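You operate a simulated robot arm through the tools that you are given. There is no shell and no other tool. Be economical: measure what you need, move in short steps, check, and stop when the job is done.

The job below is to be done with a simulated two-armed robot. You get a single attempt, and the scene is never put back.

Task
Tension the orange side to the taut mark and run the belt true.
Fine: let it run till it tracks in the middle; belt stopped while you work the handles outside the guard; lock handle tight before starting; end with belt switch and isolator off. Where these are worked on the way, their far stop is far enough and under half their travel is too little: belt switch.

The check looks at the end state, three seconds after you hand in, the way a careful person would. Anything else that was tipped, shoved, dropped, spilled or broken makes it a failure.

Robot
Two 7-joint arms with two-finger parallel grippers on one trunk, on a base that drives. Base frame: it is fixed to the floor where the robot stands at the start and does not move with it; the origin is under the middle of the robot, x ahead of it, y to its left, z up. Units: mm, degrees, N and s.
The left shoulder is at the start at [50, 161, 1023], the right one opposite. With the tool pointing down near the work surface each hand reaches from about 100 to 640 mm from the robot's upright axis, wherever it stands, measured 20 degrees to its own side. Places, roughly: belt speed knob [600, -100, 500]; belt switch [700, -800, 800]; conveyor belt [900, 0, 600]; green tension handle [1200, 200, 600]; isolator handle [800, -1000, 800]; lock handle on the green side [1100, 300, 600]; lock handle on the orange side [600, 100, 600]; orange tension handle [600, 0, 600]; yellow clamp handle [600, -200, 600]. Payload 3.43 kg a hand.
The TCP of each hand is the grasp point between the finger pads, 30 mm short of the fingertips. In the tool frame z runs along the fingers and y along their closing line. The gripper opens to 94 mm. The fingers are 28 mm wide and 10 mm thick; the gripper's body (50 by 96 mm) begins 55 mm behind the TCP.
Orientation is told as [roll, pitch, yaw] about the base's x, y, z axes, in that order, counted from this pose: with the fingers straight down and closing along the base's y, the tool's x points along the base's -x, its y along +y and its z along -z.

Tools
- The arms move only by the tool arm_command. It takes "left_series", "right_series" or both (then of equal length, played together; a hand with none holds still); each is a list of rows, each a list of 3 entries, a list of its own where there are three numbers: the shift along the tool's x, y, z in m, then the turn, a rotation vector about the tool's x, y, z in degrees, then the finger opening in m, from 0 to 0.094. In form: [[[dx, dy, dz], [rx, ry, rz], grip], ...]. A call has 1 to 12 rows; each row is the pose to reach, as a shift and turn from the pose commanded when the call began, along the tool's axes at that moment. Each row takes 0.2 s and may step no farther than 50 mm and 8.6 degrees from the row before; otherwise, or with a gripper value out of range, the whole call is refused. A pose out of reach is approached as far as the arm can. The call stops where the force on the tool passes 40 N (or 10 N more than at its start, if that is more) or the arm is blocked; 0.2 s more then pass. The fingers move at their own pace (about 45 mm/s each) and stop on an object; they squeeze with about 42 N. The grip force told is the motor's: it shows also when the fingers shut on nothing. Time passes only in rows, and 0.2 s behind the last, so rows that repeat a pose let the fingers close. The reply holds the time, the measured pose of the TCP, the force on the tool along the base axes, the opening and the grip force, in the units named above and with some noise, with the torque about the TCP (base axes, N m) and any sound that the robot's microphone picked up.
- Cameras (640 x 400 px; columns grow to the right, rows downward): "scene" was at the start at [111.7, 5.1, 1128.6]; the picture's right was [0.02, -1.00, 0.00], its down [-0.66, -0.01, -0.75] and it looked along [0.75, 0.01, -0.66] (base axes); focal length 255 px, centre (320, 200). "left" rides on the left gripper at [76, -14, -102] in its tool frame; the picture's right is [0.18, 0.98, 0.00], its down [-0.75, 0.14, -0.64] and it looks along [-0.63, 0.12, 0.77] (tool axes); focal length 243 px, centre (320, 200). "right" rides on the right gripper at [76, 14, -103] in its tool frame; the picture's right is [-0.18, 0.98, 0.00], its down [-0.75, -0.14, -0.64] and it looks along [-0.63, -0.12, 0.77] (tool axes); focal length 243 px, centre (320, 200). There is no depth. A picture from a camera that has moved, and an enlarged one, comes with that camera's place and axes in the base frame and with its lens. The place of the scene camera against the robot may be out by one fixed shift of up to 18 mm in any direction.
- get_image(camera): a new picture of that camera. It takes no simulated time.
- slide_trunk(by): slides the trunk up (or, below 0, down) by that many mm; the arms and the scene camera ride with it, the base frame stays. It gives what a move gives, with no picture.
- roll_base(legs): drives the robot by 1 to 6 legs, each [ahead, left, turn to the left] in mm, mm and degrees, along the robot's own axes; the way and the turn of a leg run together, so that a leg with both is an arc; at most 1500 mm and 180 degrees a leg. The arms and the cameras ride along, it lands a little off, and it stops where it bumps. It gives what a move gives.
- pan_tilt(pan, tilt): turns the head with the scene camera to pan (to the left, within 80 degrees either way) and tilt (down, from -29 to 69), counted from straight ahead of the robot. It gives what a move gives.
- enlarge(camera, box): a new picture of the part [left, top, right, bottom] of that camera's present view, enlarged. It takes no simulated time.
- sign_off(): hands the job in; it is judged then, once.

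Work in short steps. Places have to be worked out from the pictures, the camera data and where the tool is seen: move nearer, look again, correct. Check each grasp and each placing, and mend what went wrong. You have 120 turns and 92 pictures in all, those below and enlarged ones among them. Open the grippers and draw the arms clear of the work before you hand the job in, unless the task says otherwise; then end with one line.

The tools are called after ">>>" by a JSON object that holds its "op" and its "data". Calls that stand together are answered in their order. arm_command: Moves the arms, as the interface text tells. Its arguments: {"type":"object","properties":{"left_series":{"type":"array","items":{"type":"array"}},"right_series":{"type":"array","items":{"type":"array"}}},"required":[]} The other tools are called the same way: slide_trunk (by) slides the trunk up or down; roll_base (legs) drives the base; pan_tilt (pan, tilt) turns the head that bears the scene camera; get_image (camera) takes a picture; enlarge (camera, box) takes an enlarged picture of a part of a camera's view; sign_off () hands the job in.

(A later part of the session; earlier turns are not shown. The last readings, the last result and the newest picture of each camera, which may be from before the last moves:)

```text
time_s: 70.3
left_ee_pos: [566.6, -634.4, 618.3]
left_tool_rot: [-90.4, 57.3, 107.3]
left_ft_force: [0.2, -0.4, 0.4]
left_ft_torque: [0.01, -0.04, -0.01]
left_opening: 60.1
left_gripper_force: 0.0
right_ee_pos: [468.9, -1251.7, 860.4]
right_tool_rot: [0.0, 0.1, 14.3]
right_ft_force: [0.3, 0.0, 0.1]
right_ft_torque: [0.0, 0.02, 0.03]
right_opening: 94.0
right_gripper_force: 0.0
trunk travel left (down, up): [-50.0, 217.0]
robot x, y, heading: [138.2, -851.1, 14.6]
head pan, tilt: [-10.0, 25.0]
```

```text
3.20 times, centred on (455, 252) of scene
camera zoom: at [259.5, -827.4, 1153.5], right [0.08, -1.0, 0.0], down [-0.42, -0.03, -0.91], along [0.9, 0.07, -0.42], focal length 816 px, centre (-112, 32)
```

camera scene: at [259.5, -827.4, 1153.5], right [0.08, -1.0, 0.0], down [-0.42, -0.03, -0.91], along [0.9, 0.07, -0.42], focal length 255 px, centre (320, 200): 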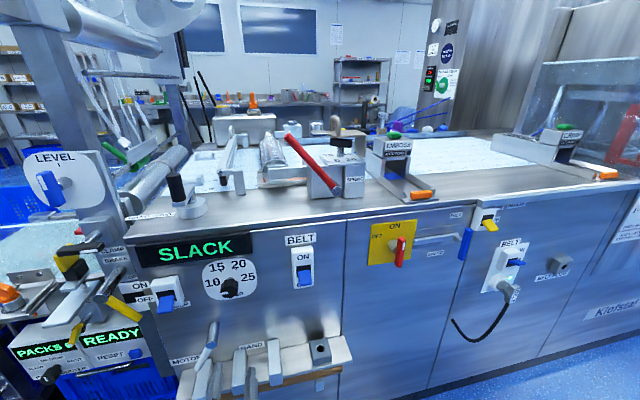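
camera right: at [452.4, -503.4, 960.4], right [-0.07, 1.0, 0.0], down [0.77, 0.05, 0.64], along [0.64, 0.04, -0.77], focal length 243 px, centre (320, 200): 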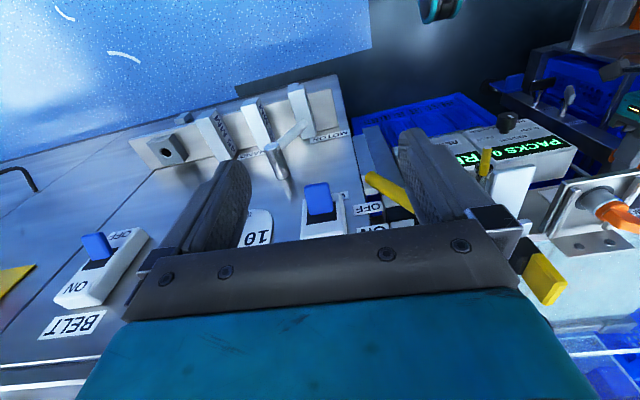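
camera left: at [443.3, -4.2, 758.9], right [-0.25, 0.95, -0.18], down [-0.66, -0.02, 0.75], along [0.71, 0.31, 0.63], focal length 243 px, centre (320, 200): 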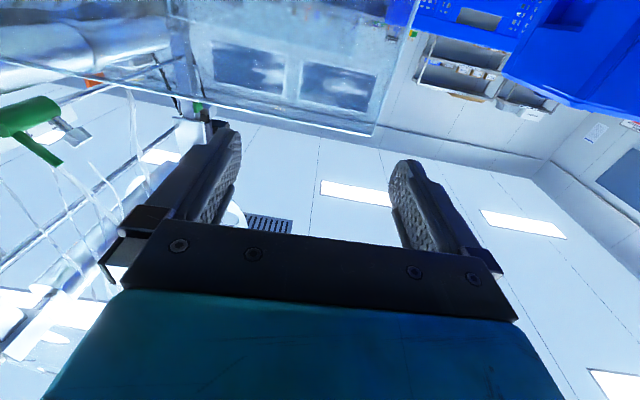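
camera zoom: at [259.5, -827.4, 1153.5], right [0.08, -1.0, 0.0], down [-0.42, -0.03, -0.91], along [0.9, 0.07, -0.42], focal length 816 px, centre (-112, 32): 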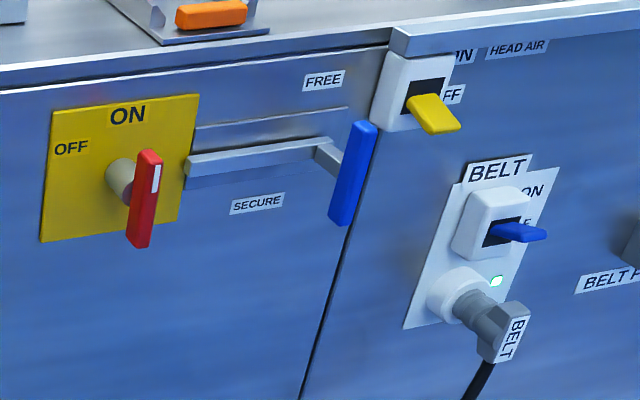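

Isolator red handle is upright at ON already; the belt socket lamp is lit. Before moving I check clearance of the left hand near the block rack.

>>> {"op": "pan_tilt", "data": {"pan": 0, "tilt": 50}}

>>> {"op": "get_image", "data": {"camera": "scene"}}

```text
time_s: 71.2
left_ee_pos: [567.5, -634.9, 618.3]
left_tool_rot: [-90.6, 57.5, 107.3]
left_ft_force: [0.8, 0.1, 0.9]
left_ft_torque: [-0.02, 0.01, -0.02]
left_opening: 59.7
left_gripper_force: 0.0
right_ee_pos: [468.2, -1252.4, 859.7]
right_tool_rot: [0.0, 0.1, 14.4]
right_ft_force: [0.4, -0.2, -0.1]
right_ft_torque: [0.0, -0.01, 0.01]
right_opening: 93.8
right_gripper_force: 0.2
trunk travel left (down, up): [-50.0, 217.0]
robot x, y, heading: [144.0, -848.1, 14.4]
head pan, tilt: [0.0, 50.0]
```

```text
32 pictures are left
camera scene: at [242.2, -815.4, 1116.1], right [0.25, -0.97, 0.0], down [-0.74, -0.19, -0.64], along [0.62, 0.16, -0.77], focal length 255 px, centre (320, 200)
```

scene: 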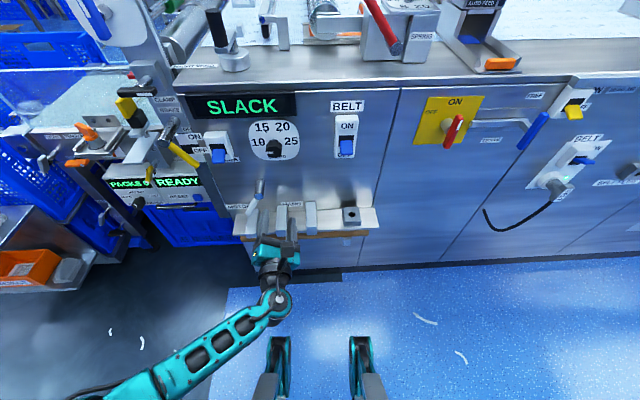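

The left hand sits close above the block rack. I back the base 100 mm, then raise the left hand well clear while unwinding its wrist.

>>> {"op": "roll_base", "data": {"legs": [[-100, 0, 0]]}}

>>> {"op": "arm_command", "data": {"left_series": [[[0.012, -0.014, 0], [0, 0, -8], 0.06], [[0.024, -0.028, 0], [0, 0, -16], 0.06], [[0.036, -0.042, 0], [0, 0, -24], 0.06], [[0.048, -0.056, 0], [0, 0, -32], 0.06], [[0.06, -0.07, 0], [0, 0, -40], 0.06], [[0.072, -0.084, 0], [0, 0, -48], 0.06], [[0.084, -0.1, 0], [0, 0, -56], 0.06], [[0.096, -0.115, 0], [0, 0, -64], 0.06], [[0.11, -0.13, 0], [0, 0, -72], 0.06], [[0.122, -0.145, 0], [0, 0, -80], 0.06], [[0.135, -0.159, 0], [0, 0, -88], 0.06]]}}

```text
time_s: 72.4
left_ee_pos: [468.5, -661.6, 617.6]
left_tool_rot: [-90.5, 57.4, 107.1]
left_ft_force: [-0.4, 0.2, -0.1]
left_ft_torque: [0.01, 0.03, 0.0]
left_opening: 60.0
left_gripper_force: 0.1
right_ee_pos: [367.2, -1276.6, 859.5]
right_tool_rot: [-0.1, -0.1, 14.3]
right_ft_force: [0.1, 0.8, -0.5]
right_ft_torque: [0.01, -0.03, 0.0]
right_opening: 93.9
right_gripper_force: 0.0
trunk travel left (down, up): [-50.0, 217.0]
robot x, y, heading: [42.7, -872.1, 14.5]
head pan, tilt: [0.0, 50.0]
```

```text
time_s: 74.8
left_ee_pos: [449.1, -601.8, 816.7]
left_tool_rot: [90.3, 34.4, -72.2]
left_ft_force: [-0.5, -0.2, -1.0]
left_ft_torque: [0.01, -0.02, 0.01]
left_opening: 59.9
left_gripper_force: 0.1
right_ee_pos: [370.1, -1277.2, 859.0]
right_tool_rot: [0.0, -0.1, 14.2]
right_ft_force: [-0.3, -0.5, -0.9]
right_ft_torque: [0.04, -0.01, -0.01]
right_opening: 93.9
right_gripper_force: 0.2
trunk travel left (down, up): [-50.0, 217.0]
robot x, y, heading: [41.0, -873.9, 14.5]
head pan, tilt: [0.0, 50.0]
```

Left hand is clear. Now the right hand: turn to point forward with fingers closed, toward robot-frame (400, −200).

>>> {"op": "arm_command", "data": {"right_series": [[[-0.017, 0.025, 0], [0, -8.2, 0], 0.05], [[-0.034, 0.05, 0], [0, -16.4, 0], 0.03], [[-0.05, 0.075, 0], [0, -24.6, 0], 0.0], [[-0.067, 0.1, 0.01], [0, -32.8, 0], 0.0], [[-0.084, 0.125, 0.02], [0, -41, 0], 0.0], [[-0.1, 0.15, 0.04], [0, -49.2, 0], 0.0], [[-0.117, 0.175, 0.06], [0, -57.4, 0], 0.0], [[-0.134, 0.2, 0.08], [0, -65.6, 0], 0.0], [[-0.15, 0.225, 0.1], [0, -73.8, 0], 0.0], [[-0.167, 0.25, 0.11], [0, -82, 0], 0.0], [[-0.184, 0.273, 0.119], [0, -90, 0], 0.0], [[-0.184, 0.273, 0.119], [0, -90, 0], 0.0]]}}

>>> {"op": "roll_base", "data": {"legs": [[0, 80, 0]]}}

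>>> {"op": "get_image", "data": {"camera": "scene"}}

```text
time_s: 77.4
left_ee_pos: [449.4, -602.6, 816.5]
left_tool_rot: [90.3, 34.6, -72.2]
left_ft_force: [-0.1, 0.6, 0.0]
left_ft_torque: [-0.02, 0.01, -0.02]
left_opening: 59.7
left_gripper_force: 0.0
right_ee_pos: [478.4, -1148.5, 865.4]
right_tool_rot: [1.5, -88.0, 14.7]
right_ft_force: [-0.4, 0.1, -0.6]
right_ft_torque: [-0.01, 0.02, 0.01]
right_opening: 0.0
right_gripper_force: 32.8
right hand out of reach, approached as far as the arm can: row 3, 4, 5, 6, 7, 8, 9, 10, 11, 12
trunk travel left (down, up): [-50.0, 217.0]
robot x, y, heading: [45.4, -874.2, 14.2]
head pan, tilt: [0.0, 50.0]
```

```text
time_s: 78.5
left_ee_pos: [428.8, -525.6, 817.5]
left_tool_rot: [90.3, 34.6, -72.3]
left_ft_force: [0.4, 1.1, 0.4]
left_ft_torque: [0.03, -0.01, 0.02]
left_opening: 59.9
left_gripper_force: 0.1
right_ee_pos: [458.4, -1070.4, 864.7]
right_tool_rot: [1.6, -88.0, 14.7]
right_ft_force: [0.6, -0.2, 0.3]
right_ft_torque: [0.04, 0.03, -0.02]
right_opening: 0.2
right_gripper_force: 32.3
trunk travel left (down, up): [-50.0, 217.0]
robot x, y, heading: [22.4, -793.0, 14.3]
head pan, tilt: [0.0, 50.0]
```

```text
31 pictures are left
camera scene: at [124.3, -763.6, 1116.0], right [0.25, -0.97, 0.0], down [-0.74, -0.19, -0.64], along [0.62, 0.16, -0.77], focal length 255 px, centre (320, 200)
```

scene: 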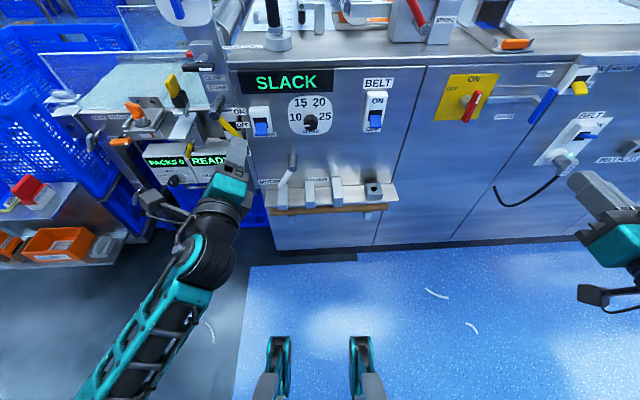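

The right arm fell short of the commanded point. I extend it forward step by step and see where it lands.

>>> {"op": "arm_command", "data": {"right_series": [[[0, 0, 0.02], [0, 0, 0], 0.0], [[0, 0, 0.05], [0, 0, 0], 0.0], [[0, 0, 0.08], [0, 0, 0], 0.0], [[0, 0, 0.08], [0, 0, 0], 0.0], [[0, 0, 0.08], [0, 0, 0], 0.0]]}}

```text
time_s: 79.7
left_ee_pos: [430.8, -524.7, 817.2]
left_tool_rot: [90.3, 34.6, -72.1]
left_ft_force: [-0.6, -0.1, -0.3]
left_ft_torque: [0.02, 0.03, -0.04]
left_opening: 59.9
left_gripper_force: 0.1
right_ee_pos: [506.9, -1078.0, 886.7]
right_tool_rot: [1.7, -88.0, 14.6]
right_ft_force: [0.4, 0.2, 0.0]
right_ft_torque: [-0.01, -0.05, -0.01]
right_opening: 0.3
right_gripper_force: 32.5
right hand out of reach, approached as far as the arm can: row 1, 2, 3, 4, 5
trunk travel left (down, up): [-50.0, 217.0]
robot x, y, heading: [21.3, -794.1, 14.0]
head pan, tilt: [0.0, 50.0]
```

The arm is stuck in a poor configuration. I undo: back to fingers-down near (300, −280) robot frame, then redo as the left arm did.

>>> {"op": "arm_command", "data": {"right_series": [[[-0.012, -0.008, -0.018], [0, 8.2, 0], 0.0], [[-0.024, -0.016, -0.036], [0, 16.4, 0], 0.0], [[-0.036, -0.024, -0.054], [0, 24.6, 0], 0.0], [[-0.048, -0.032, -0.072], [0, 32.8, 0], 0.0], [[-0.06, -0.04, -0.09], [0, 41, 0], 0.0], [[-0.072, -0.048, -0.108], [0, 49.2, 0], 0.0], [[-0.084, -0.056, -0.126], [0, 57.4, 0], 0.0], [[-0.096, -0.064, -0.144], [0, 65.6, 0], 0.0], [[-0.108, -0.072, -0.162], [0, 73.8, 0], 0.0], [[-0.12, -0.08, -0.18], [0, 82, 0], 0.0], [[-0.12, -0.08, -0.18], [0, 90, 0], 0.0], [[-0.12, -0.08, -0.18], [0, 90, 0], 0.0]]}}

```text
time_s: 82.3
left_ee_pos: [430.4, -525.6, 816.5]
left_tool_rot: [90.3, 34.6, -72.2]
left_ft_force: [-0.7, 1.1, 0.4]
left_ft_torque: [-0.03, -0.01, -0.02]
left_opening: 60.0
left_gripper_force: 0.1
right_ee_pos: [360.9, -1207.2, 1012.1]
right_tool_rot: [0.1, 2.0, 16.3]
right_ft_force: [0.7, 0.0, -0.3]
right_ft_torque: [-0.04, -0.02, 0.01]
right_opening: 0.0
right_gripper_force: 33.6
trunk travel left (down, up): [-50.0, 217.0]
robot x, y, heading: [23.5, -797.7, 14.3]
head pan, tilt: [0.0, 50.0]
```

Now commanded = actual. I bring the right hand (pointing down) to robot-frame (330, −270, 850).

>>> {"op": "arm_command", "data": {"right_series": [[[-0.015, 0.03, 0.025], [0, 0, 0], 0.0], [[-0.03, 0.06, 0.05], [0, 0, 0], 0.0], [[-0.045, 0.09, 0.075], [0, 0, 0], 0.0], [[-0.06, 0.12, 0.1], [0, 0, 0], 0.0], [[-0.075, 0.15, 0.125], [0, 0, 0], 0.0], [[-0.09, 0.18, 0.15], [0, 0, 0], 0.0], [[-0.104, 0.21, 0.162], [0, 0, 0], 0.0], [[-0.104, 0.21, 0.162], [0, 0, 0], 0.0]]}}

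>>> {"op": "arm_command", "data": {"right_series": [[[-0.01, 0.005, 0], [0, -8.2, 0], 0.0], [[-0.02, 0.01, 0], [0, -16.4, 0], 0.0], [[-0.035, 0.015, 0], [0, -24.6, 0], 0.0], [[-0.05, 0.02, 0], [0, -32.8, 0], 0.0], [[-0.065, 0.03, 0], [0, -41, 0], 0.0], [[-0.08, 0.04, 0], [0, -49.2, 0], 0.0], [[-0.095, 0.05, 0], [0, -57.4, 0], 0.0], [[-0.11, 0.06, 0], [0, -65.6, 0], 0.0], [[-0.125, 0.07, 0], [0, -73.8, 0], 0.0], [[-0.14, 0.08, 0], [0, -82, 0], 0.0], [[-0.155, 0.09, 0], [0, -90, 0], 0.0], [[-0.155, 0.09, 0], [0, -90, 0], 0.0]]}}

```text
time_s: 84.1
left_ee_pos: [430.2, -525.0, 816.8]
left_tool_rot: [90.4, 34.5, -72.3]
left_ft_force: [0.4, -0.8, 0.1]
left_ft_torque: [0.0, 0.03, -0.04]
left_opening: 60.1
left_gripper_force: 0.0
right_ee_pos: [396.9, -975.0, 847.6]
right_tool_rot: [0.1, 2.0, 16.2]
right_ft_force: [-1.0, 0.6, 0.4]
right_ft_torque: [0.03, -0.02, 0.01]
right_opening: 0.2
right_gripper_force: 32.7
trunk travel left (down, up): [-50.0, 217.0]
robot x, y, heading: [21.5, -797.1, 14.4]
head pan, tilt: [0.0, 50.0]
```

```text
time_s: 86.7
left_ee_pos: [430.8, -526.1, 815.9]
left_tool_rot: [90.2, 34.6, -72.2]
left_ft_force: [-0.7, -0.5, 0.7]
left_ft_torque: [0.0, 0.01, 0.03]
left_opening: 59.8
left_gripper_force: 0.1
right_ee_pos: [550.5, -970.0, 866.9]
right_tool_rot: [7.3, -87.9, 9.5]
right_ft_force: [0.2, 0.0, -0.4]
right_ft_torque: [-0.04, -0.03, 0.01]
right_opening: 0.0
right_gripper_force: 33.0
right hand out of reach, approached as far as the arm can: row 4, 5, 6, 7, 8, 9, 10, 11, 12
trunk travel left (down, up): [-50.0, 217.0]
robot x, y, heading: [23.9, -795.0, 14.2]
head pan, tilt: [0.0, 50.0]
```

Forward-pointing now at robot-frame (467, −300, 867). I lower it and bring it left in steps.

>>> {"op": "arm_command", "data": {"right_series": [[[0.03, 0.01, 0], [0, 0, 0], 0.0], [[0.06, 0.03, 0], [0, 0, 0], 0.0], [[0.09, 0.06, 0], [0, 0, 0], 0.0], [[0.12, 0.09, 0], [0, 0, 0], 0.0], [[0.135, 0.12, 0], [0, 0, 0], 0.0], [[0.135, 0.15, 0], [0, 0, 0], 0.0], [[0.135, 0.15, 0], [0, 0, 0], 0.0]]}}

>>> {"op": "get_image", "data": {"camera": "scene"}}

```text
time_s: 88.3
left_ee_pos: [429.5, -525.8, 816.8]
left_tool_rot: [90.3, 34.6, -72.2]
left_ft_force: [0.6, 0.2, 0.8]
left_ft_torque: [0.02, -0.01, -0.02]
left_opening: 59.8
left_gripper_force: 0.0
right_ee_pos: [547.2, -974.5, 769.4]
right_tool_rot: [34.7, -87.0, -16.0]
right_ft_force: [-0.2, 0.1, 0.3]
right_ft_torque: [0.0, -0.01, -0.01]
right_opening: 0.3
right_gripper_force: 33.0
right hand out of reach, approached as far as the arm can: row 1, 2, 3, 4, 5, 6, 7
trunk travel left (down, up): [-50.0, 217.0]
robot x, y, heading: [24.3, -799.9, 14.2]
head pan, tilt: [0.0, 50.0]
```

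```text
30 pictures are left
camera scene: at [124.3, -763.7, 1116.0], right [0.25, -0.97, 0.0], down [-0.74, -0.19, -0.64], along [0.62, 0.16, -0.77], focal length 255 px, centre (320, 200)
```

scene: 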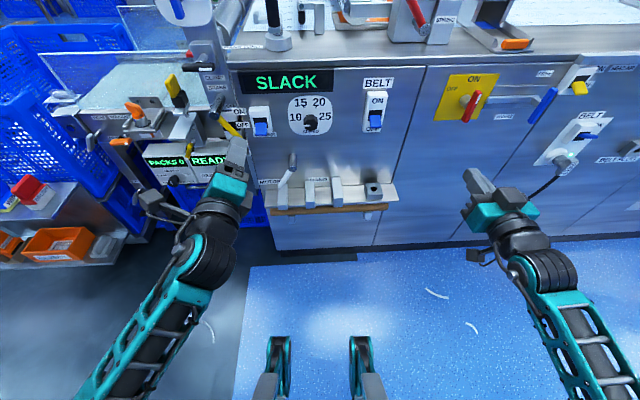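

The left arm behaves better, so I'll use it for the panel. I retract the right hand and roll right 300 mm to line the left hand up with the belt switch.

>>> {"op": "arm_command", "data": {"right_series": [[[0, 0, -0.03], [0, 0, 0], 0.0], [[0, 0, -0.06], [0, 0, 0], 0.0], [[0, 0, -0.09], [0, 0, 0], 0.0], [[0, 0, -0.12], [0, 0, 0], 0.0]]}}

>>> {"op": "roll_base", "data": {"legs": [[0, -300, 0]]}}

>>> {"op": "pan_tilt", "data": {"pan": 10, "tilt": 35}}

>>> {"op": "get_image", "data": {"camera": "scene"}}

```text
time_s: 89.3
left_ee_pos: [430.1, -525.4, 817.2]
left_tool_rot: [90.3, 34.6, -72.2]
left_ft_force: [-0.5, 1.0, 0.0]
left_ft_torque: [0.03, 0.01, -0.02]
left_opening: 59.7
left_gripper_force: 0.0
right_ee_pos: [435.6, -1016.0, 769.7]
right_tool_rot: [34.5, -87.1, -15.9]
right_ft_force: [0.8, -0.4, -0.3]
right_ft_torque: [-0.03, 0.0, -0.01]
right_opening: 0.1
right_gripper_force: 33.5
trunk travel left (down, up): [-50.0, 217.0]
robot x, y, heading: [20.3, -795.0, 14.4]
head pan, tilt: [0.0, 50.0]
```

```text
time_s: 91.3
left_ee_pos: [505.4, -820.2, 817.1]
left_tool_rot: [90.3, 34.6, -72.5]
left_ft_force: [0.1, -0.8, -1.2]
left_ft_torque: [0.01, 0.0, 0.01]
left_opening: 59.8
left_gripper_force: 0.1
right_ee_pos: [508.2, -1308.8, 769.0]
right_tool_rot: [34.8, -87.1, -16.3]
right_ft_force: [0.3, 0.0, 0.0]
right_ft_torque: [0.01, 0.01, 0.01]
right_opening: 0.0
right_gripper_force: 32.8
trunk travel left (down, up): [-50.0, 217.0]
robot x, y, heading: [97.5, -1087.0, 14.0]
head pan, tilt: [0.0, 50.0]
```

```text
time_s: 92.1
left_ee_pos: [505.1, -820.0, 818.2]
left_tool_rot: [90.3, 34.6, -72.4]
left_ft_force: [0.2, 0.0, 0.0]
left_ft_torque: [0.01, 0.0, -0.02]
left_opening: 60.2
left_gripper_force: 0.1
right_ee_pos: [508.7, -1308.5, 769.9]
right_tool_rot: [34.6, -87.1, -16.1]
right_ft_force: [-0.1, -0.4, 0.7]
right_ft_torque: [-0.01, -0.03, -0.04]
right_opening: 0.0
right_gripper_force: 32.6
trunk travel left (down, up): [-50.0, 217.0]
robot x, y, heading: [96.0, -1088.8, 14.0]
head pan, tilt: [10.0, 35.0]
```

```text
29 pictures are left
camera scene: at [204.3, -1039.5, 1137.7], right [0.41, -0.91, 0.0], down [-0.52, -0.23, -0.82], along [0.75, 0.33, -0.57], focal length 255 px, centre (320, 200)
```

scene: 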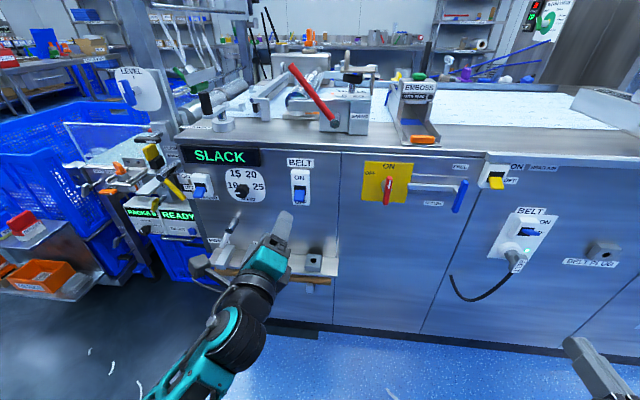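

Belt switch lever is at about (710, −765, 772). I move the base 60 mm ahead and bring the left hand, fingers closed, to below and in front of the lever.

>>> {"op": "roll_base", "data": {"legs": [[60, 0, 0]]}}

>>> {"op": "arm_command", "data": {"left_series": [[[0, 0, 0], [0, 0, -8], 0.03], [[0, 0, 0], [0, 0, -16], 0.0], [[0, 0, 0], [0, 0, -24], 0.0], [[0, 0, 0], [0, 0, -32], 0.0], [[0, 0, 0], [0, 0, -34.6], 0.0]]}}

```text
time_s: 93.1
left_ee_pos: [563.5, -806.3, 816.6]
left_tool_rot: [90.4, 34.7, -72.4]
left_ft_force: [0.1, -0.3, -0.5]
left_ft_torque: [0.01, 0.01, 0.0]
left_opening: 59.9
left_gripper_force: 0.1
right_ee_pos: [566.5, -1295.5, 770.8]
right_tool_rot: [34.8, -87.1, -16.5]
right_ft_force: [0.1, -0.2, 0.7]
right_ft_torque: [-0.01, -0.02, -0.01]
right_opening: 0.0
right_gripper_force: 33.7
trunk travel left (down, up): [-50.0, 217.0]
robot x, y, heading: [151.4, -1070.4, 14.0]
head pan, tilt: [10.0, 35.0]
```

```text
time_s: 94.3
left_ee_pos: [562.1, -805.7, 817.4]
left_tool_rot: [90.3, -0.1, -72.6]
left_ft_force: [-1.1, 0.4, 0.9]
left_ft_torque: [-0.02, 0.03, -0.02]
left_opening: 0.1
left_gripper_force: 33.1
right_ee_pos: [566.0, -1295.3, 770.4]
right_tool_rot: [34.7, -87.1, -16.3]
right_ft_force: [-0.1, 0.2, -0.7]
right_ft_torque: [-0.01, -0.02, 0.02]
right_opening: 0.0
right_gripper_force: 33.2
trunk travel left (down, up): [-50.0, 217.0]
robot x, y, heading: [161.1, -1072.5, 13.8]
head pan, tilt: [10.0, 35.0]
```

>>> {"op": "arm_command", "data": {"left_series": [[[0, -0.035, 0], [0, 0, 0], 0.0], [[0, -0.07, 0], [0, 0, 0], 0.0], [[-0.002, -0.1, 0.02], [0, 0, 0], 0.0], [[-0.004, -0.1, 0.05], [0, 0, 0], 0.0], [[-0.004, -0.1, 0.08], [0, 0, 0], 0.0], [[-0.004, -0.1, 0.08], [0, 0, 0], 0.0]]}}

>>> {"op": "enlarge", "data": {"camera": "scene", "box": [230, 140, 350, 250]}}

```text
time_s: 95.2
left_ee_pos: [569.1, -763.3, 695.0]
left_tool_rot: [88.9, 11.8, -75.9]
left_ft_force: [0.4, -0.3, 0.2]
left_ft_torque: [-0.04, 0.0, -0.02]
left_opening: 0.0
left_gripper_force: 32.9
right_ee_pos: [566.5, -1295.7, 770.4]
right_tool_rot: [34.1, -87.2, -15.7]
right_ft_force: [-0.3, 0.2, 0.6]
right_ft_torque: [-0.01, -0.01, 0.0]
right_opening: 0.4
right_gripper_force: 33.2
trunk travel left (down, up): [-50.0, 217.0]
robot x, y, heading: [156.6, -1074.7, 14.0]
head pan, tilt: [10.0, 35.0]
stopped in row 4 (left hand): the arm was blocked; the commanded pose is now the measured one
```

```text
3.64 times, centred on (290, 195) of scene
camera zoom: at [261.7, -1025.2, 1137.8], right [0.41, -0.91, 0.0], down [-0.52, -0.23, -0.82], along [0.75, 0.33, -0.57], focal length 927 px, centre (429, 218)
```

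zoom: 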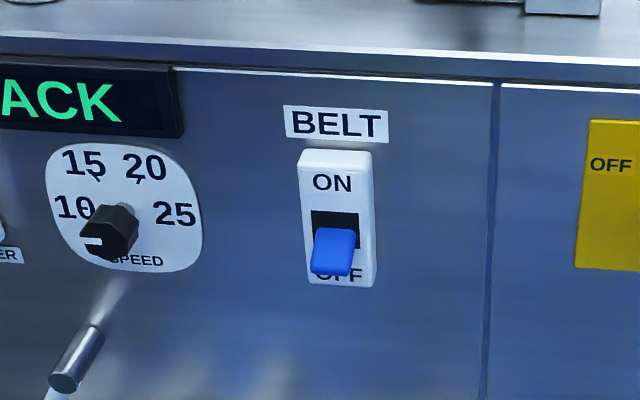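

The arm again met its own limit and swung a bit. I extend forward from here and right the wrist.

>>> {"op": "arm_command", "data": {"left_series": [[[0, 0, 0.025], [0, 0, -3], 0.0], [[0, 0, 0.05], [0, 0, -6], 0.0], [[0, 0, 0.06], [0, 0, -10], 0.0], [[0, 0, 0.06], [0, 0, -10], 0.0]]}}

>>> {"op": "get_image", "data": {"camera": "scene"}}

```text
time_s: 96.2
left_ee_pos: [626.5, -747.0, 694.7]
left_tool_rot: [88.9, 1.7, -75.7]
left_ft_force: [1.0, 0.4, -0.4]
left_ft_torque: [0.03, 0.02, 0.02]
left_opening: 0.0
left_gripper_force: 33.3
right_ee_pos: [565.6, -1295.0, 770.7]
right_tool_rot: [34.4, -87.1, -16.0]
right_ft_force: [0.4, 0.2, 0.3]
right_ft_torque: [0.0, 0.01, -0.02]
right_opening: 0.0
right_gripper_force: 33.0
trunk travel left (down, up): [-50.0, 217.0]
robot x, y, heading: [154.1, -1072.0, 14.0]
head pan, tilt: [10.0, 35.0]
```

```text
27 pictures are left
camera scene: at [261.9, -1025.0, 1137.8], right [0.41, -0.91, 0.0], down [-0.52, -0.23, -0.82], along [0.75, 0.33, -0.57], focal length 255 px, centre (320, 200)
```

scene: 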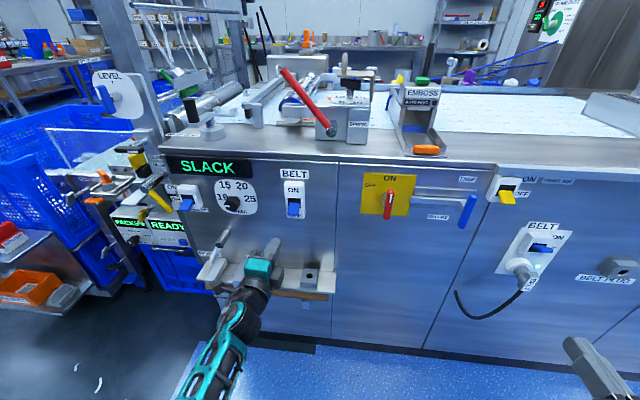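

Hand is now extended. I shift it right/up under the lever and forward so the tips reach beneath it.

>>> {"op": "arm_command", "data": {"left_series": [[[-0.015, 0.012, 0], [0, 0, -1], 0.0], [[-0.038, 0.027, 0.0], [0, 0, -1], 0.0], [[-0.038, 0.027, 0.02], [0, 0, -1], 0.0], [[-0.038, 0.027, 0.04], [0, 0, -1], 0.0], [[-0.038, 0.027, 0.05], [0, 0, -1], 0.0], [[-0.038, 0.027, 0.05], [0, 0, -1], 0.0]]}}

>>> {"op": "enlarge", "data": {"camera": "scene", "box": [230, 150, 350, 270]}}

```text
time_s: 97.5
left_ee_pos: [684.2, -770.8, 716.7]
left_tool_rot: [88.7, 1.2, -75.5]
left_ft_force: [0.0, 0.4, -0.1]
left_ft_torque: [-0.01, 0.01, 0.03]
left_opening: 0.0
left_gripper_force: 33.1
right_ee_pos: [565.6, -1295.0, 770.0]
right_tool_rot: [34.5, -87.0, -15.9]
right_ft_force: [-0.5, -0.1, -0.2]
right_ft_torque: [0.0, 0.02, 0.0]
right_opening: 0.1
right_gripper_force: 33.2
trunk travel left (down, up): [-50.0, 217.0]
robot x, y, heading: [153.9, -1072.8, 14.1]
head pan, tilt: [10.0, 35.0]
```

```text
3.33 times, centred on (290, 210) of scene
camera zoom: at [261.9, -1025.0, 1137.8], right [0.41, -0.91, 0.0], down [-0.52, -0.23, -0.82], along [0.75, 0.33, -0.57], focal length 850 px, centre (420, 167)
```

zoom: 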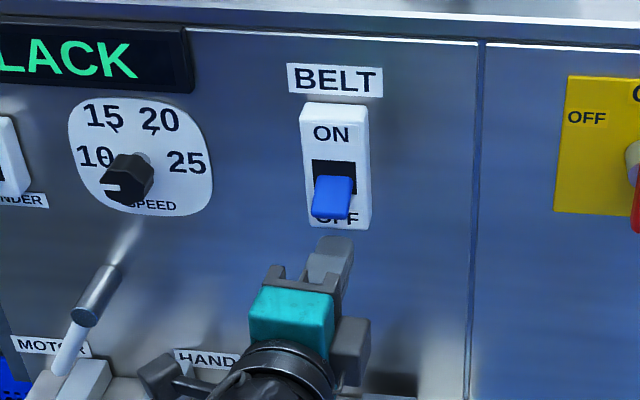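

Laterally aligned just under the lever. I raise the hand to flip it up.

>>> {"op": "arm_command", "data": {"left_series": [[[0, 0.015, 0], [0, 0, 0], 0.0], [[0, 0.03, 0], [0, 0, 0], 0.0], [[0, 0.045, 0], [0, 0, 0], 0.0], [[0, 0.06, 0], [0, 0, 0], 0.0], [[0, 0.075, 0], [0, 0, 0], 0.0]]}}

>>> {"op": "enlarge", "data": {"camera": "scene", "box": [150, 140, 350, 265]}}

```text
time_s: 98.7
left_ee_pos: [683.2, -775.5, 770.8]
left_tool_rot: [86.5, 0.6, -75.5]
left_ft_force: [-5.9, -1.1, -6.2]
left_ft_torque: [-0.12, 0.15, 0.09]
left_opening: 0.0
left_gripper_force: 33.5
right_ee_pos: [565.5, -1295.5, 770.9]
right_tool_rot: [33.4, -87.0, -15.0]
right_ft_force: [-0.3, 0.8, -0.5]
right_ft_torque: [-0.01, 0.01, 0.01]
right_opening: 0.1
right_gripper_force: 33.4
trunk travel left (down, up): [-50.0, 217.0]
robot x, y, heading: [152.1, -1074.2, 14.0]
head pan, tilt: [10.0, 35.0]
stopped in row 5 (left hand): the force on the tool passed its limit (the readings are from after the stop); the commanded pose is now the measured one
```

```text
3.20 times, centred on (250, 202) of scene
camera zoom: at [262.0, -1025.0, 1138.0], right [0.41, -0.91, 0.0], down [-0.52, -0.23, -0.82], along [0.75, 0.33, -0.57], focal length 816 px, centre (544, 192)
```

zoom: 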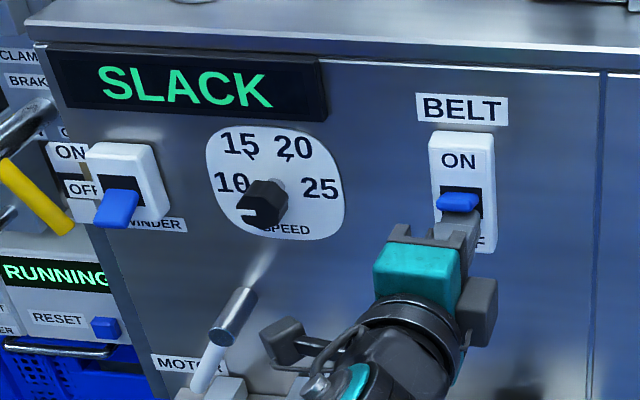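

The counter display says RUNNING, the lever is up. I lower the hand a little off the lever and turn the head to watch the belt.

>>> {"op": "arm_command", "data": {"left_series": [[[0, -0.015, 0], [0, 0, 0], 0.0], [[0, -0.03, -0.01], [0, 0, 0], 0.0], [[0, -0.03, -0.03], [0, 0, 0], 0.0]]}}

>>> {"op": "pan_tilt", "data": {"pan": 45, "tilt": 20}}

>>> {"op": "get_image", "data": {"camera": "scene"}}

```text
time_s: 99.5
left_ee_pos: [654.3, -780.0, 744.6]
left_tool_rot: [86.8, 0.6, -75.6]
left_ft_force: [0.9, -1.0, -0.2]
left_ft_torque: [-0.02, 0.01, 0.01]
left_opening: 0.0
left_gripper_force: 33.2
right_ee_pos: [566.0, -1295.2, 769.4]
right_tool_rot: [34.3, -87.2, -15.8]
right_ft_force: [0.3, 0.0, 0.0]
right_ft_torque: [-0.01, 0.0, 0.02]
right_opening: 0.0
right_gripper_force: 32.9
trunk travel left (down, up): [-50.0, 217.0]
robot x, y, heading: [151.5, -1074.2, 14.4]
head pan, tilt: [10.0, 35.0]
```

```text
time_s: 100.5
left_ee_pos: [653.6, -780.8, 744.1]
left_tool_rot: [86.8, 0.7, -75.4]
left_ft_force: [-0.1, 0.0, -0.1]
left_ft_torque: [0.0, -0.02, 0.02]
left_opening: 0.1
left_gripper_force: 33.8
right_ee_pos: [566.0, -1294.8, 770.9]
right_tool_rot: [34.4, -87.1, -15.9]
right_ft_force: [0.4, -0.3, 0.3]
right_ft_torque: [0.0, 0.01, 0.01]
right_opening: 0.0
right_gripper_force: 33.3
trunk travel left (down, up): [-50.0, 217.0]
robot x, y, heading: [156.2, -1073.7, 14.3]
head pan, tilt: [45.0, 20.0]
```

```text
24 pictures are left
camera scene: at [229.4, -981.2, 1161.6], right [0.86, -0.51, 0.0], down [-0.18, -0.29, -0.94], along [0.48, 0.81, -0.34], focal length 255 px, centre (320, 200)
```

scene: 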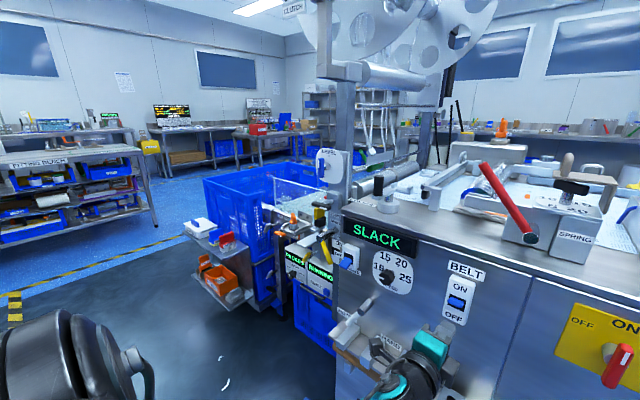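

>>> {"op": "enlarge", "data": {"camera": "scene", "box": [250, 165, 370, 265]}}

>>> {"op": "enlarge", "data": {"camera": "scene", "box": [430, 255, 490, 325]}}

```text
4.00 times, centred on (310, 215) of scene
camera zoom: at [229.4, -981.2, 1161.6], right [0.86, -0.51, 0.0], down [-0.18, -0.29, -0.94], along [0.48, 0.81, -0.34], focal length 1020 px, centre (360, 140)
```

zoom: 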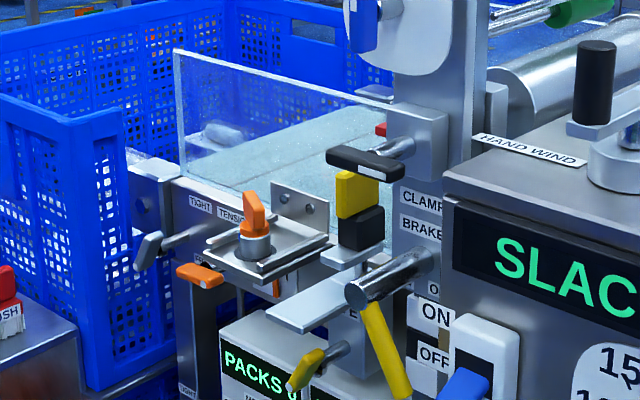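

```text
5.71 times, centred on (460, 290) of scene
camera zoom: at [229.4, -981.2, 1161.6], right [0.86, -0.51, 0.0], down [-0.18, -0.29, -0.94], along [0.48, 0.81, -0.34], focal length 1457 px, centre (-480, -314)
```

zoom: 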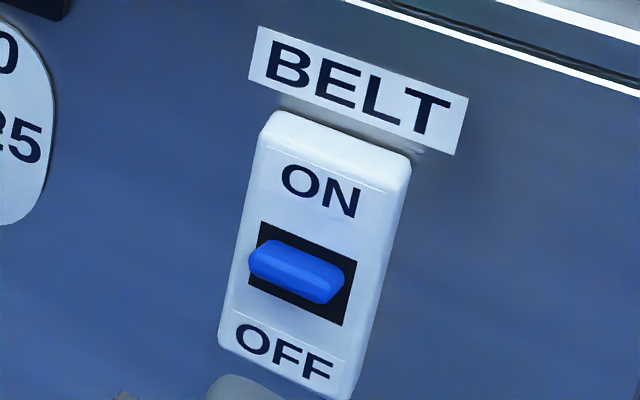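

The lever is up at ON (it points up toward me). To judge tracking I back off with the belt running and drive left for a good view of the belt.

>>> {"op": "arm_command", "data": {"left_series": [[[0, 0, -0.03], [0, 0, 0], 0.0], [[0, 0, -0.06], [0, 0, 0], 0.0]]}}

>>> {"op": "roll_base", "data": {"legs": [[-150, 0, 0], [0, 850, 0]]}}

>>> {"op": "pan_tilt", "data": {"pan": 5, "tilt": 30}}

>>> {"op": "get_image", "data": {"camera": "scene"}}

```text
time_s: 101.1
left_ee_pos: [594.9, -798.2, 746.7]
left_tool_rot: [86.8, 0.7, -75.5]
left_ft_force: [-0.4, 0.7, 0.5]
left_ft_torque: [0.03, -0.02, 0.03]
left_opening: 0.0
left_gripper_force: 33.0
right_ee_pos: [565.8, -1294.6, 771.0]
right_tool_rot: [34.3, -87.1, -15.9]
right_ft_force: [-0.1, -0.6, -0.1]
right_ft_torque: [0.0, 0.0, -0.02]
right_opening: 0.0
right_gripper_force: 33.2
trunk travel left (down, up): [-50.0, 217.0]
robot x, y, heading: [154.9, -1074.4, 13.8]
head pan, tilt: [45.0, 20.0]
```

```text
time_s: 106.6
left_ee_pos: [239.9, -11.1, 747.3]
left_tool_rot: [86.8, 0.6, -75.2]
left_ft_force: [0.2, 0.4, -0.4]
left_ft_torque: [-0.03, -0.01, -0.01]
left_opening: 0.0
left_gripper_force: 33.1
right_ee_pos: [214.0, -507.5, 769.5]
right_tool_rot: [34.4, -87.1, -15.6]
right_ft_force: [-0.7, 0.0, -0.1]
right_ft_torque: [0.01, 0.02, -0.03]
right_opening: 0.1
right_gripper_force: 32.9
trunk travel left (down, up): [-50.0, 217.0]
robot x, y, heading: [-198.3, -290.7, 14.5]
head pan, tilt: [45.0, 20.0]
```

```text
time_s: 107.7
left_ee_pos: [239.9, -11.3, 746.7]
left_tool_rot: [86.8, 0.6, -75.2]
left_ft_force: [-0.8, -0.2, 0.1]
left_ft_torque: [0.0, -0.05, -0.01]
left_opening: 0.3
left_gripper_force: 32.8
right_ee_pos: [213.0, -508.3, 769.2]
right_tool_rot: [34.2, -87.1, -15.4]
right_ft_force: [-0.1, -0.1, 0.4]
right_ft_torque: [0.01, -0.01, 0.02]
right_opening: 0.2
right_gripper_force: 33.3
trunk travel left (down, up): [-50.0, 217.0]
robot x, y, heading: [-199.6, -287.2, 14.5]
head pan, tilt: [5.0, 30.0]
```

```text
21 pictures are left
camera scene: at [-87.0, -245.9, 1145.6], right [0.33, -0.94, 0.0], down [-0.47, -0.17, -0.87], along [0.82, 0.29, -0.5], focal length 255 px, centre (320, 200)
```

scene: 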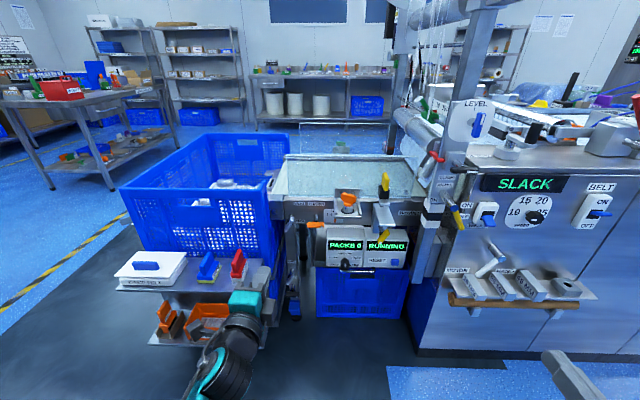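

>>> {"op": "enlarge", "data": {"camera": "scene", "box": [265, 135, 445, 250]}}

```text
3.48 times, centred on (355, 192) of scene
camera zoom: at [-87.0, -245.9, 1145.6], right [0.33, -0.94, 0.0], down [-0.47, -0.17, -0.87], along [0.82, 0.29, -0.5], focal length 887 px, centre (198, 226)
```

zoom: 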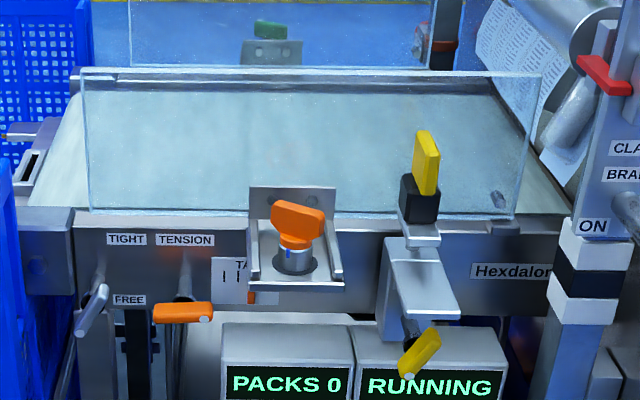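

I raise the trunk and move nearer for a steeper view onto the belt edges.

>>> {"op": "slide_trunk", "data": {"by": 215}}

>>> {"op": "roll_base", "data": {"legs": [[220, 0, 0]]}}

>>> {"op": "pan_tilt", "data": {"pan": 5, "tilt": 45}}

>>> {"op": "get_image", "data": {"camera": "scene"}}

```text
time_s: 110.0
left_ee_pos: [239.3, -11.0, 961.4]
left_tool_rot: [86.6, 0.6, -75.3]
left_ft_force: [0.1, 0.3, 0.4]
left_ft_torque: [-0.01, -0.01, -0.02]
left_opening: 0.0
left_gripper_force: 33.0
right_ee_pos: [213.2, -507.4, 984.4]
right_tool_rot: [34.3, -87.1, -15.5]
right_ft_force: [0.1, -0.4, -0.3]
right_ft_torque: [-0.05, -0.01, -0.01]
right_opening: 0.1
right_gripper_force: 33.5
trunk travel left (down, up): [-265.0, 2.0]
robot x, y, heading: [-201.6, -293.7, 14.4]
head pan, tilt: [5.0, 30.0]
```

```text
time_s: 111.7
left_ee_pos: [455.8, 46.4, 961.4]
left_tool_rot: [86.7, 0.6, -75.2]
left_ft_force: [0.3, -0.2, -0.2]
left_ft_torque: [-0.03, -0.01, -0.01]
left_opening: 0.1
left_gripper_force: 33.3
right_ee_pos: [430.0, -450.6, 984.4]
right_tool_rot: [34.0, -87.1, -15.0]
right_ft_force: [0.4, 0.4, -0.2]
right_ft_torque: [-0.02, 0.01, -0.01]
right_opening: 0.1
right_gripper_force: 33.0
trunk travel left (down, up): [-265.0, 2.0]
robot x, y, heading: [19.7, -233.4, 14.4]
head pan, tilt: [5.0, 30.0]
```

```text
time_s: 112.4
left_ee_pos: [454.7, 44.7, 961.3]
left_tool_rot: [86.7, 0.6, -75.1]
left_ft_force: [0.3, 1.0, -0.2]
left_ft_torque: [-0.03, 0.0, 0.0]
left_opening: 0.0
left_gripper_force: 32.9
right_ee_pos: [430.1, -452.2, 985.3]
right_tool_rot: [34.0, -87.1, -15.2]
right_ft_force: [0.8, 0.2, 0.7]
right_ft_torque: [-0.01, 0.0, 0.0]
right_opening: 0.0
right_gripper_force: 32.6
trunk travel left (down, up): [-265.0, 2.0]
robot x, y, heading: [17.4, -232.6, 14.5]
head pan, tilt: [5.0, 45.0]
```

```text
19 pictures are left
camera scene: at [120.4, -193.4, 1338.0], right [0.33, -0.94, 0.0], down [-0.67, -0.24, -0.71], along [0.67, 0.24, -0.71], focal length 255 px, centre (320, 200)
```

scene: 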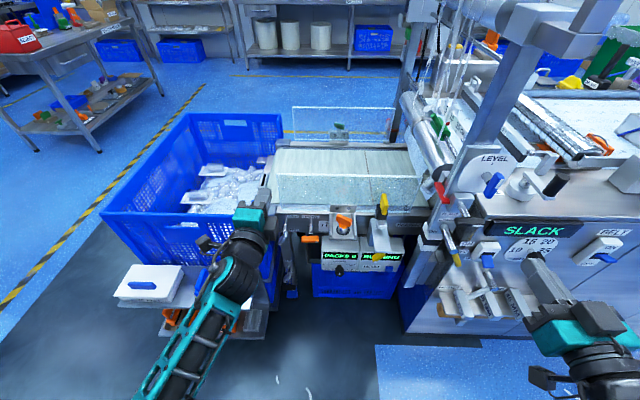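

>>> {"op": "enlarge", "data": {"camera": "scene", "box": [260, 125, 440, 225]}}

```text
3.56 times, centred on (350, 175) of scene
camera zoom: at [120.4, -193.4, 1338.0], right [0.33, -0.94, 0.0], down [-0.67, -0.24, -0.71], along [0.67, 0.24, -0.71], focal length 907 px, centre (213, 289)
```

zoom: 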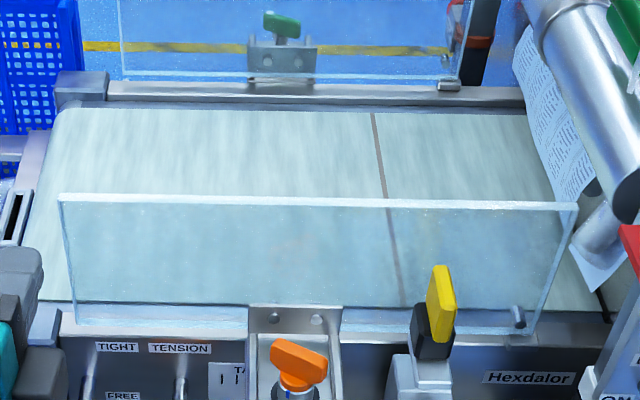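

>>> {"op": "enlarge", "data": {"camera": "scene", "box": [262, 140, 312, 172]}}

>>> {"op": "enlarge", "data": {"camera": "scene", "box": [262, 190, 332, 222]}}

```text
12.50 times, centred on (287, 156) of scene
camera zoom: at [120.4, -193.4, 1338.0], right [0.33, -0.94, 0.0], down [-0.67, -0.24, -0.71], along [0.67, 0.24, -0.71], focal length 3187 px, centre (732, 750)
```

zoom: 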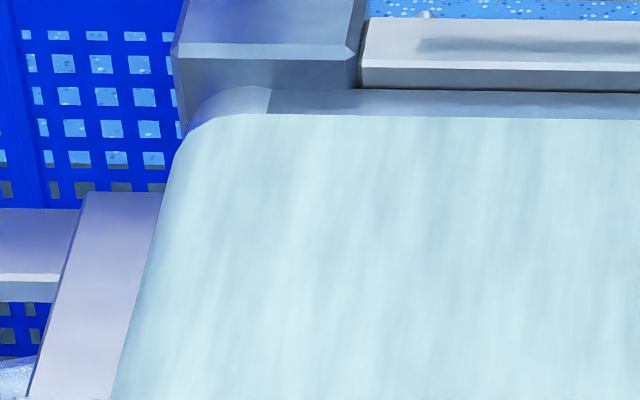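

```text
9.14 times, centred on (297, 206) of scene
camera zoom: at [120.4, -193.4, 1338.0], right [0.33, -0.94, 0.0], down [-0.67, -0.24, -0.71], along [0.67, 0.24, -0.71], focal length 2331 px, centre (530, 145)
```

zoom: 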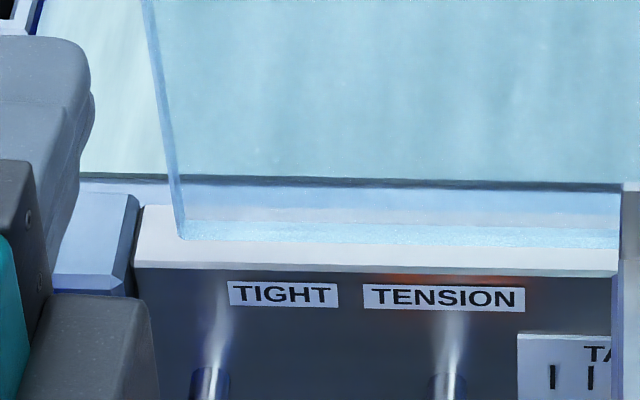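

Belt has moved well toward the middle (far gap ≈ near gap). I wait a few seconds and compare to see whether it is still drifting.

>>> {"op": "arm_command", "data": {"left_series": [[[0, 0, 0], [0, 0, 0], 0], [[0, 0, 0], [0, 0, 0], 0], [[0, 0, 0], [0, 0, 0], 0], [[0, 0, 0], [0, 0, 0], 0], [[0, 0, 0], [0, 0, 0], 0], [[0, 0, 0], [0, 0, 0], 0], [[0, 0, 0], [0, 0, 0], 0], [[0, 0, 0], [0, 0, 0], 0], [[0, 0, 0], [0, 0, 0], 0], [[0, 0, 0], [0, 0, 0], 0], [[0, 0, 0], [0, 0, 0], 0], [[0, 0, 0], [0, 0, 0], 0]]}}

>>> {"op": "arm_command", "data": {"left_series": [[[0, 0, 0], [0, 0, 0], 0], [[0, 0, 0], [0, 0, 0], 0], [[0, 0, 0], [0, 0, 0], 0], [[0, 0, 0], [0, 0, 0], 0], [[0, 0, 0], [0, 0, 0], 0], [[0, 0, 0], [0, 0, 0], 0], [[0, 0, 0], [0, 0, 0], 0], [[0, 0, 0], [0, 0, 0], 0], [[0, 0, 0], [0, 0, 0], 0], [[0, 0, 0], [0, 0, 0], 0], [[0, 0, 0], [0, 0, 0], 0], [[0, 0, 0], [0, 0, 0], 0]]}}

>>> {"op": "enlarge", "data": {"camera": "scene", "box": [262, 140, 312, 172]}}

>>> {"op": "enlarge", "data": {"camera": "scene", "box": [262, 190, 332, 222]}}

```text
time_s: 115.0
left_ee_pos: [456.3, 45.3, 962.6]
left_tool_rot: [86.7, 0.6, -75.1]
left_ft_force: [0.5, 0.4, -0.1]
left_ft_torque: [0.01, 0.0, 0.01]
left_opening: 0.0
left_gripper_force: 33.0
right_ee_pos: [428.7, -452.6, 985.5]
right_tool_rot: [34.2, -87.1, -15.4]
right_ft_force: [0.7, 0.5, 0.4]
right_ft_torque: [0.02, 0.04, -0.04]
right_opening: 0.0
right_gripper_force: 33.1
trunk travel left (down, up): [-265.0, 2.0]
robot x, y, heading: [17.5, -231.8, 14.5]
head pan, tilt: [5.0, 45.0]
```

```text
time_s: 117.6
left_ee_pos: [455.8, 46.4, 962.6]
left_tool_rot: [86.7, 0.6, -75.1]
left_ft_force: [-0.2, 0.4, 0.5]
left_ft_torque: [-0.01, 0.0, -0.04]
left_opening: 0.1
left_gripper_force: 33.1
right_ee_pos: [429.2, -450.9, 985.4]
right_tool_rot: [34.1, -87.0, -15.4]
right_ft_force: [-0.2, 0.3, 0.3]
right_ft_torque: [-0.02, -0.03, -0.02]
right_opening: 0.0
right_gripper_force: 32.9
trunk travel left (down, up): [-265.0, 2.0]
robot x, y, heading: [19.4, -232.7, 14.5]
head pan, tilt: [5.0, 45.0]
```

```text
12.50 times, centred on (287, 156) of scene
camera zoom: at [120.4, -193.4, 1338.0], right [0.33, -0.94, 0.0], down [-0.67, -0.24, -0.71], along [0.67, 0.24, -0.71], focal length 3187 px, centre (732, 750)
```

zoom: 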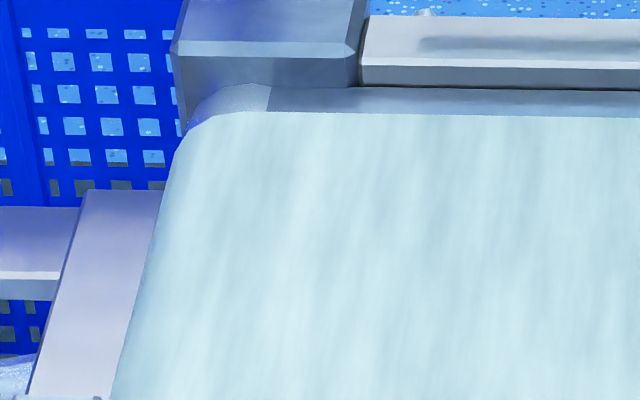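

```text
9.14 times, centred on (297, 206) of scene
camera zoom: at [120.4, -193.4, 1338.0], right [0.33, -0.94, 0.0], down [-0.67, -0.24, -0.71], along [0.67, 0.24, -0.71], focal length 2331 px, centre (530, 145)
```

zoom: 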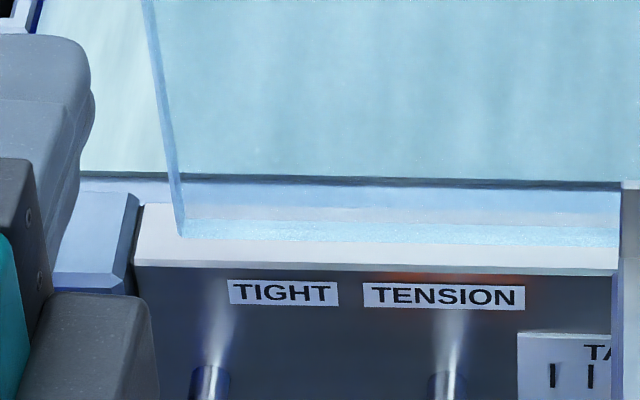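

The belt is stationary sideways, and both side gaps work out at ≈ 21–23 mm: it tracks in the middle. I return to the panel to switch off.

>>> {"op": "roll_base", "data": {"legs": [[-220, 0, 0], [0, -850, 0]]}}

>>> {"op": "slide_trunk", "data": {"by": -215}}

>>> {"op": "roll_base", "data": {"legs": [[100, 0, 0]]}}

>>> {"op": "pan_tilt", "data": {"pan": 10, "tilt": 35}}

>>> {"op": "get_image", "data": {"camera": "scene"}}

```text
time_s: 123.5
left_ee_pos: [461.7, -844.0, 962.7]
left_tool_rot: [86.7, 0.7, -75.1]
left_ft_force: [-0.1, -0.3, 0.1]
left_ft_torque: [0.0, 0.0, 0.0]
left_opening: 0.0
left_gripper_force: 32.9
right_ee_pos: [436.9, -1342.6, 984.5]
right_tool_rot: [34.5, -87.0, -15.5]
right_ft_force: [0.1, -0.4, -0.3]
right_ft_torque: [0.04, 0.01, 0.02]
right_opening: 0.1
right_gripper_force: 33.0
trunk travel left (down, up): [-265.0, 2.0]
robot x, y, heading: [28.2, -1125.0, 14.5]
head pan, tilt: [5.0, 45.0]
```

```text
time_s: 125.8
left_ee_pos: [461.8, -844.2, 748.0]
left_tool_rot: [86.7, 0.6, -75.0]
left_ft_force: [0.0, 0.0, -0.3]
left_ft_torque: [0.0, 0.01, -0.02]
left_opening: 0.0
left_gripper_force: 33.4
right_ee_pos: [436.3, -1341.6, 769.3]
right_tool_rot: [34.1, -87.1, -15.2]
right_ft_force: [0.4, -0.3, 0.1]
right_ft_torque: [-0.01, 0.0, -0.02]
right_opening: 0.0
right_gripper_force: 32.9
trunk travel left (down, up): [-50.0, 217.0]
robot x, y, heading: [25.5, -1126.5, 14.5]
head pan, tilt: [5.0, 45.0]
```

```text
time_s: 126.9
left_ee_pos: [559.6, -818.3, 748.1]
left_tool_rot: [86.6, 0.6, -74.8]
left_ft_force: [0.5, 0.2, 0.5]
left_ft_torque: [0.02, -0.02, -0.01]
left_opening: 0.2
left_gripper_force: 33.7
right_ee_pos: [533.8, -1316.1, 770.7]
right_tool_rot: [34.2, -87.1, -15.2]
right_ft_force: [0.4, 0.4, -0.2]
right_ft_torque: [-0.02, 0.01, 0.02]
right_opening: 0.2
right_gripper_force: 32.5
trunk travel left (down, up): [-50.0, 217.0]
robot x, y, heading: [120.3, -1100.9, 14.7]
head pan, tilt: [5.0, 45.0]
```

```text
time_s: 127.7
left_ee_pos: [558.8, -817.5, 747.3]
left_tool_rot: [86.7, 0.5, -74.9]
left_ft_force: [0.7, -0.5, -0.7]
left_ft_torque: [0.0, 0.01, -0.01]
left_opening: 0.0
left_gripper_force: 33.1
right_ee_pos: [533.8, -1315.7, 770.2]
right_tool_rot: [33.8, -87.1, -15.1]
right_ft_force: [-0.1, 0.4, -0.7]
right_ft_torque: [-0.01, -0.01, 0.0]
right_opening: 0.0
right_gripper_force: 32.8
trunk travel left (down, up): [-50.0, 217.0]
robot x, y, heading: [124.0, -1098.1, 14.5]
head pan, tilt: [10.0, 35.0]
```

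```text
13 pictures are left
camera scene: at [227.9, -1048.8, 1137.7], right [0.42, -0.91, 0.0], down [-0.52, -0.24, -0.82], along [0.74, 0.34, -0.57], focal length 255 px, centre (320, 200)
```

scene: 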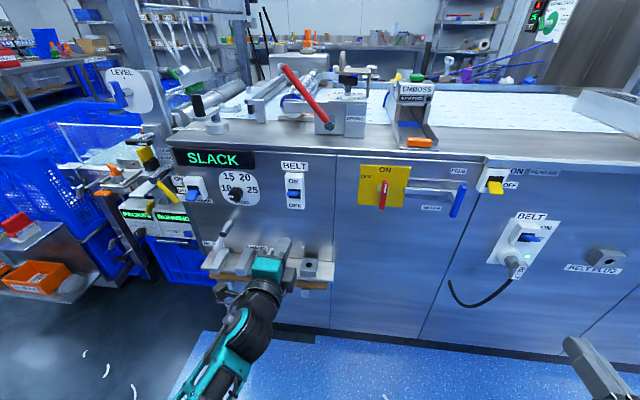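

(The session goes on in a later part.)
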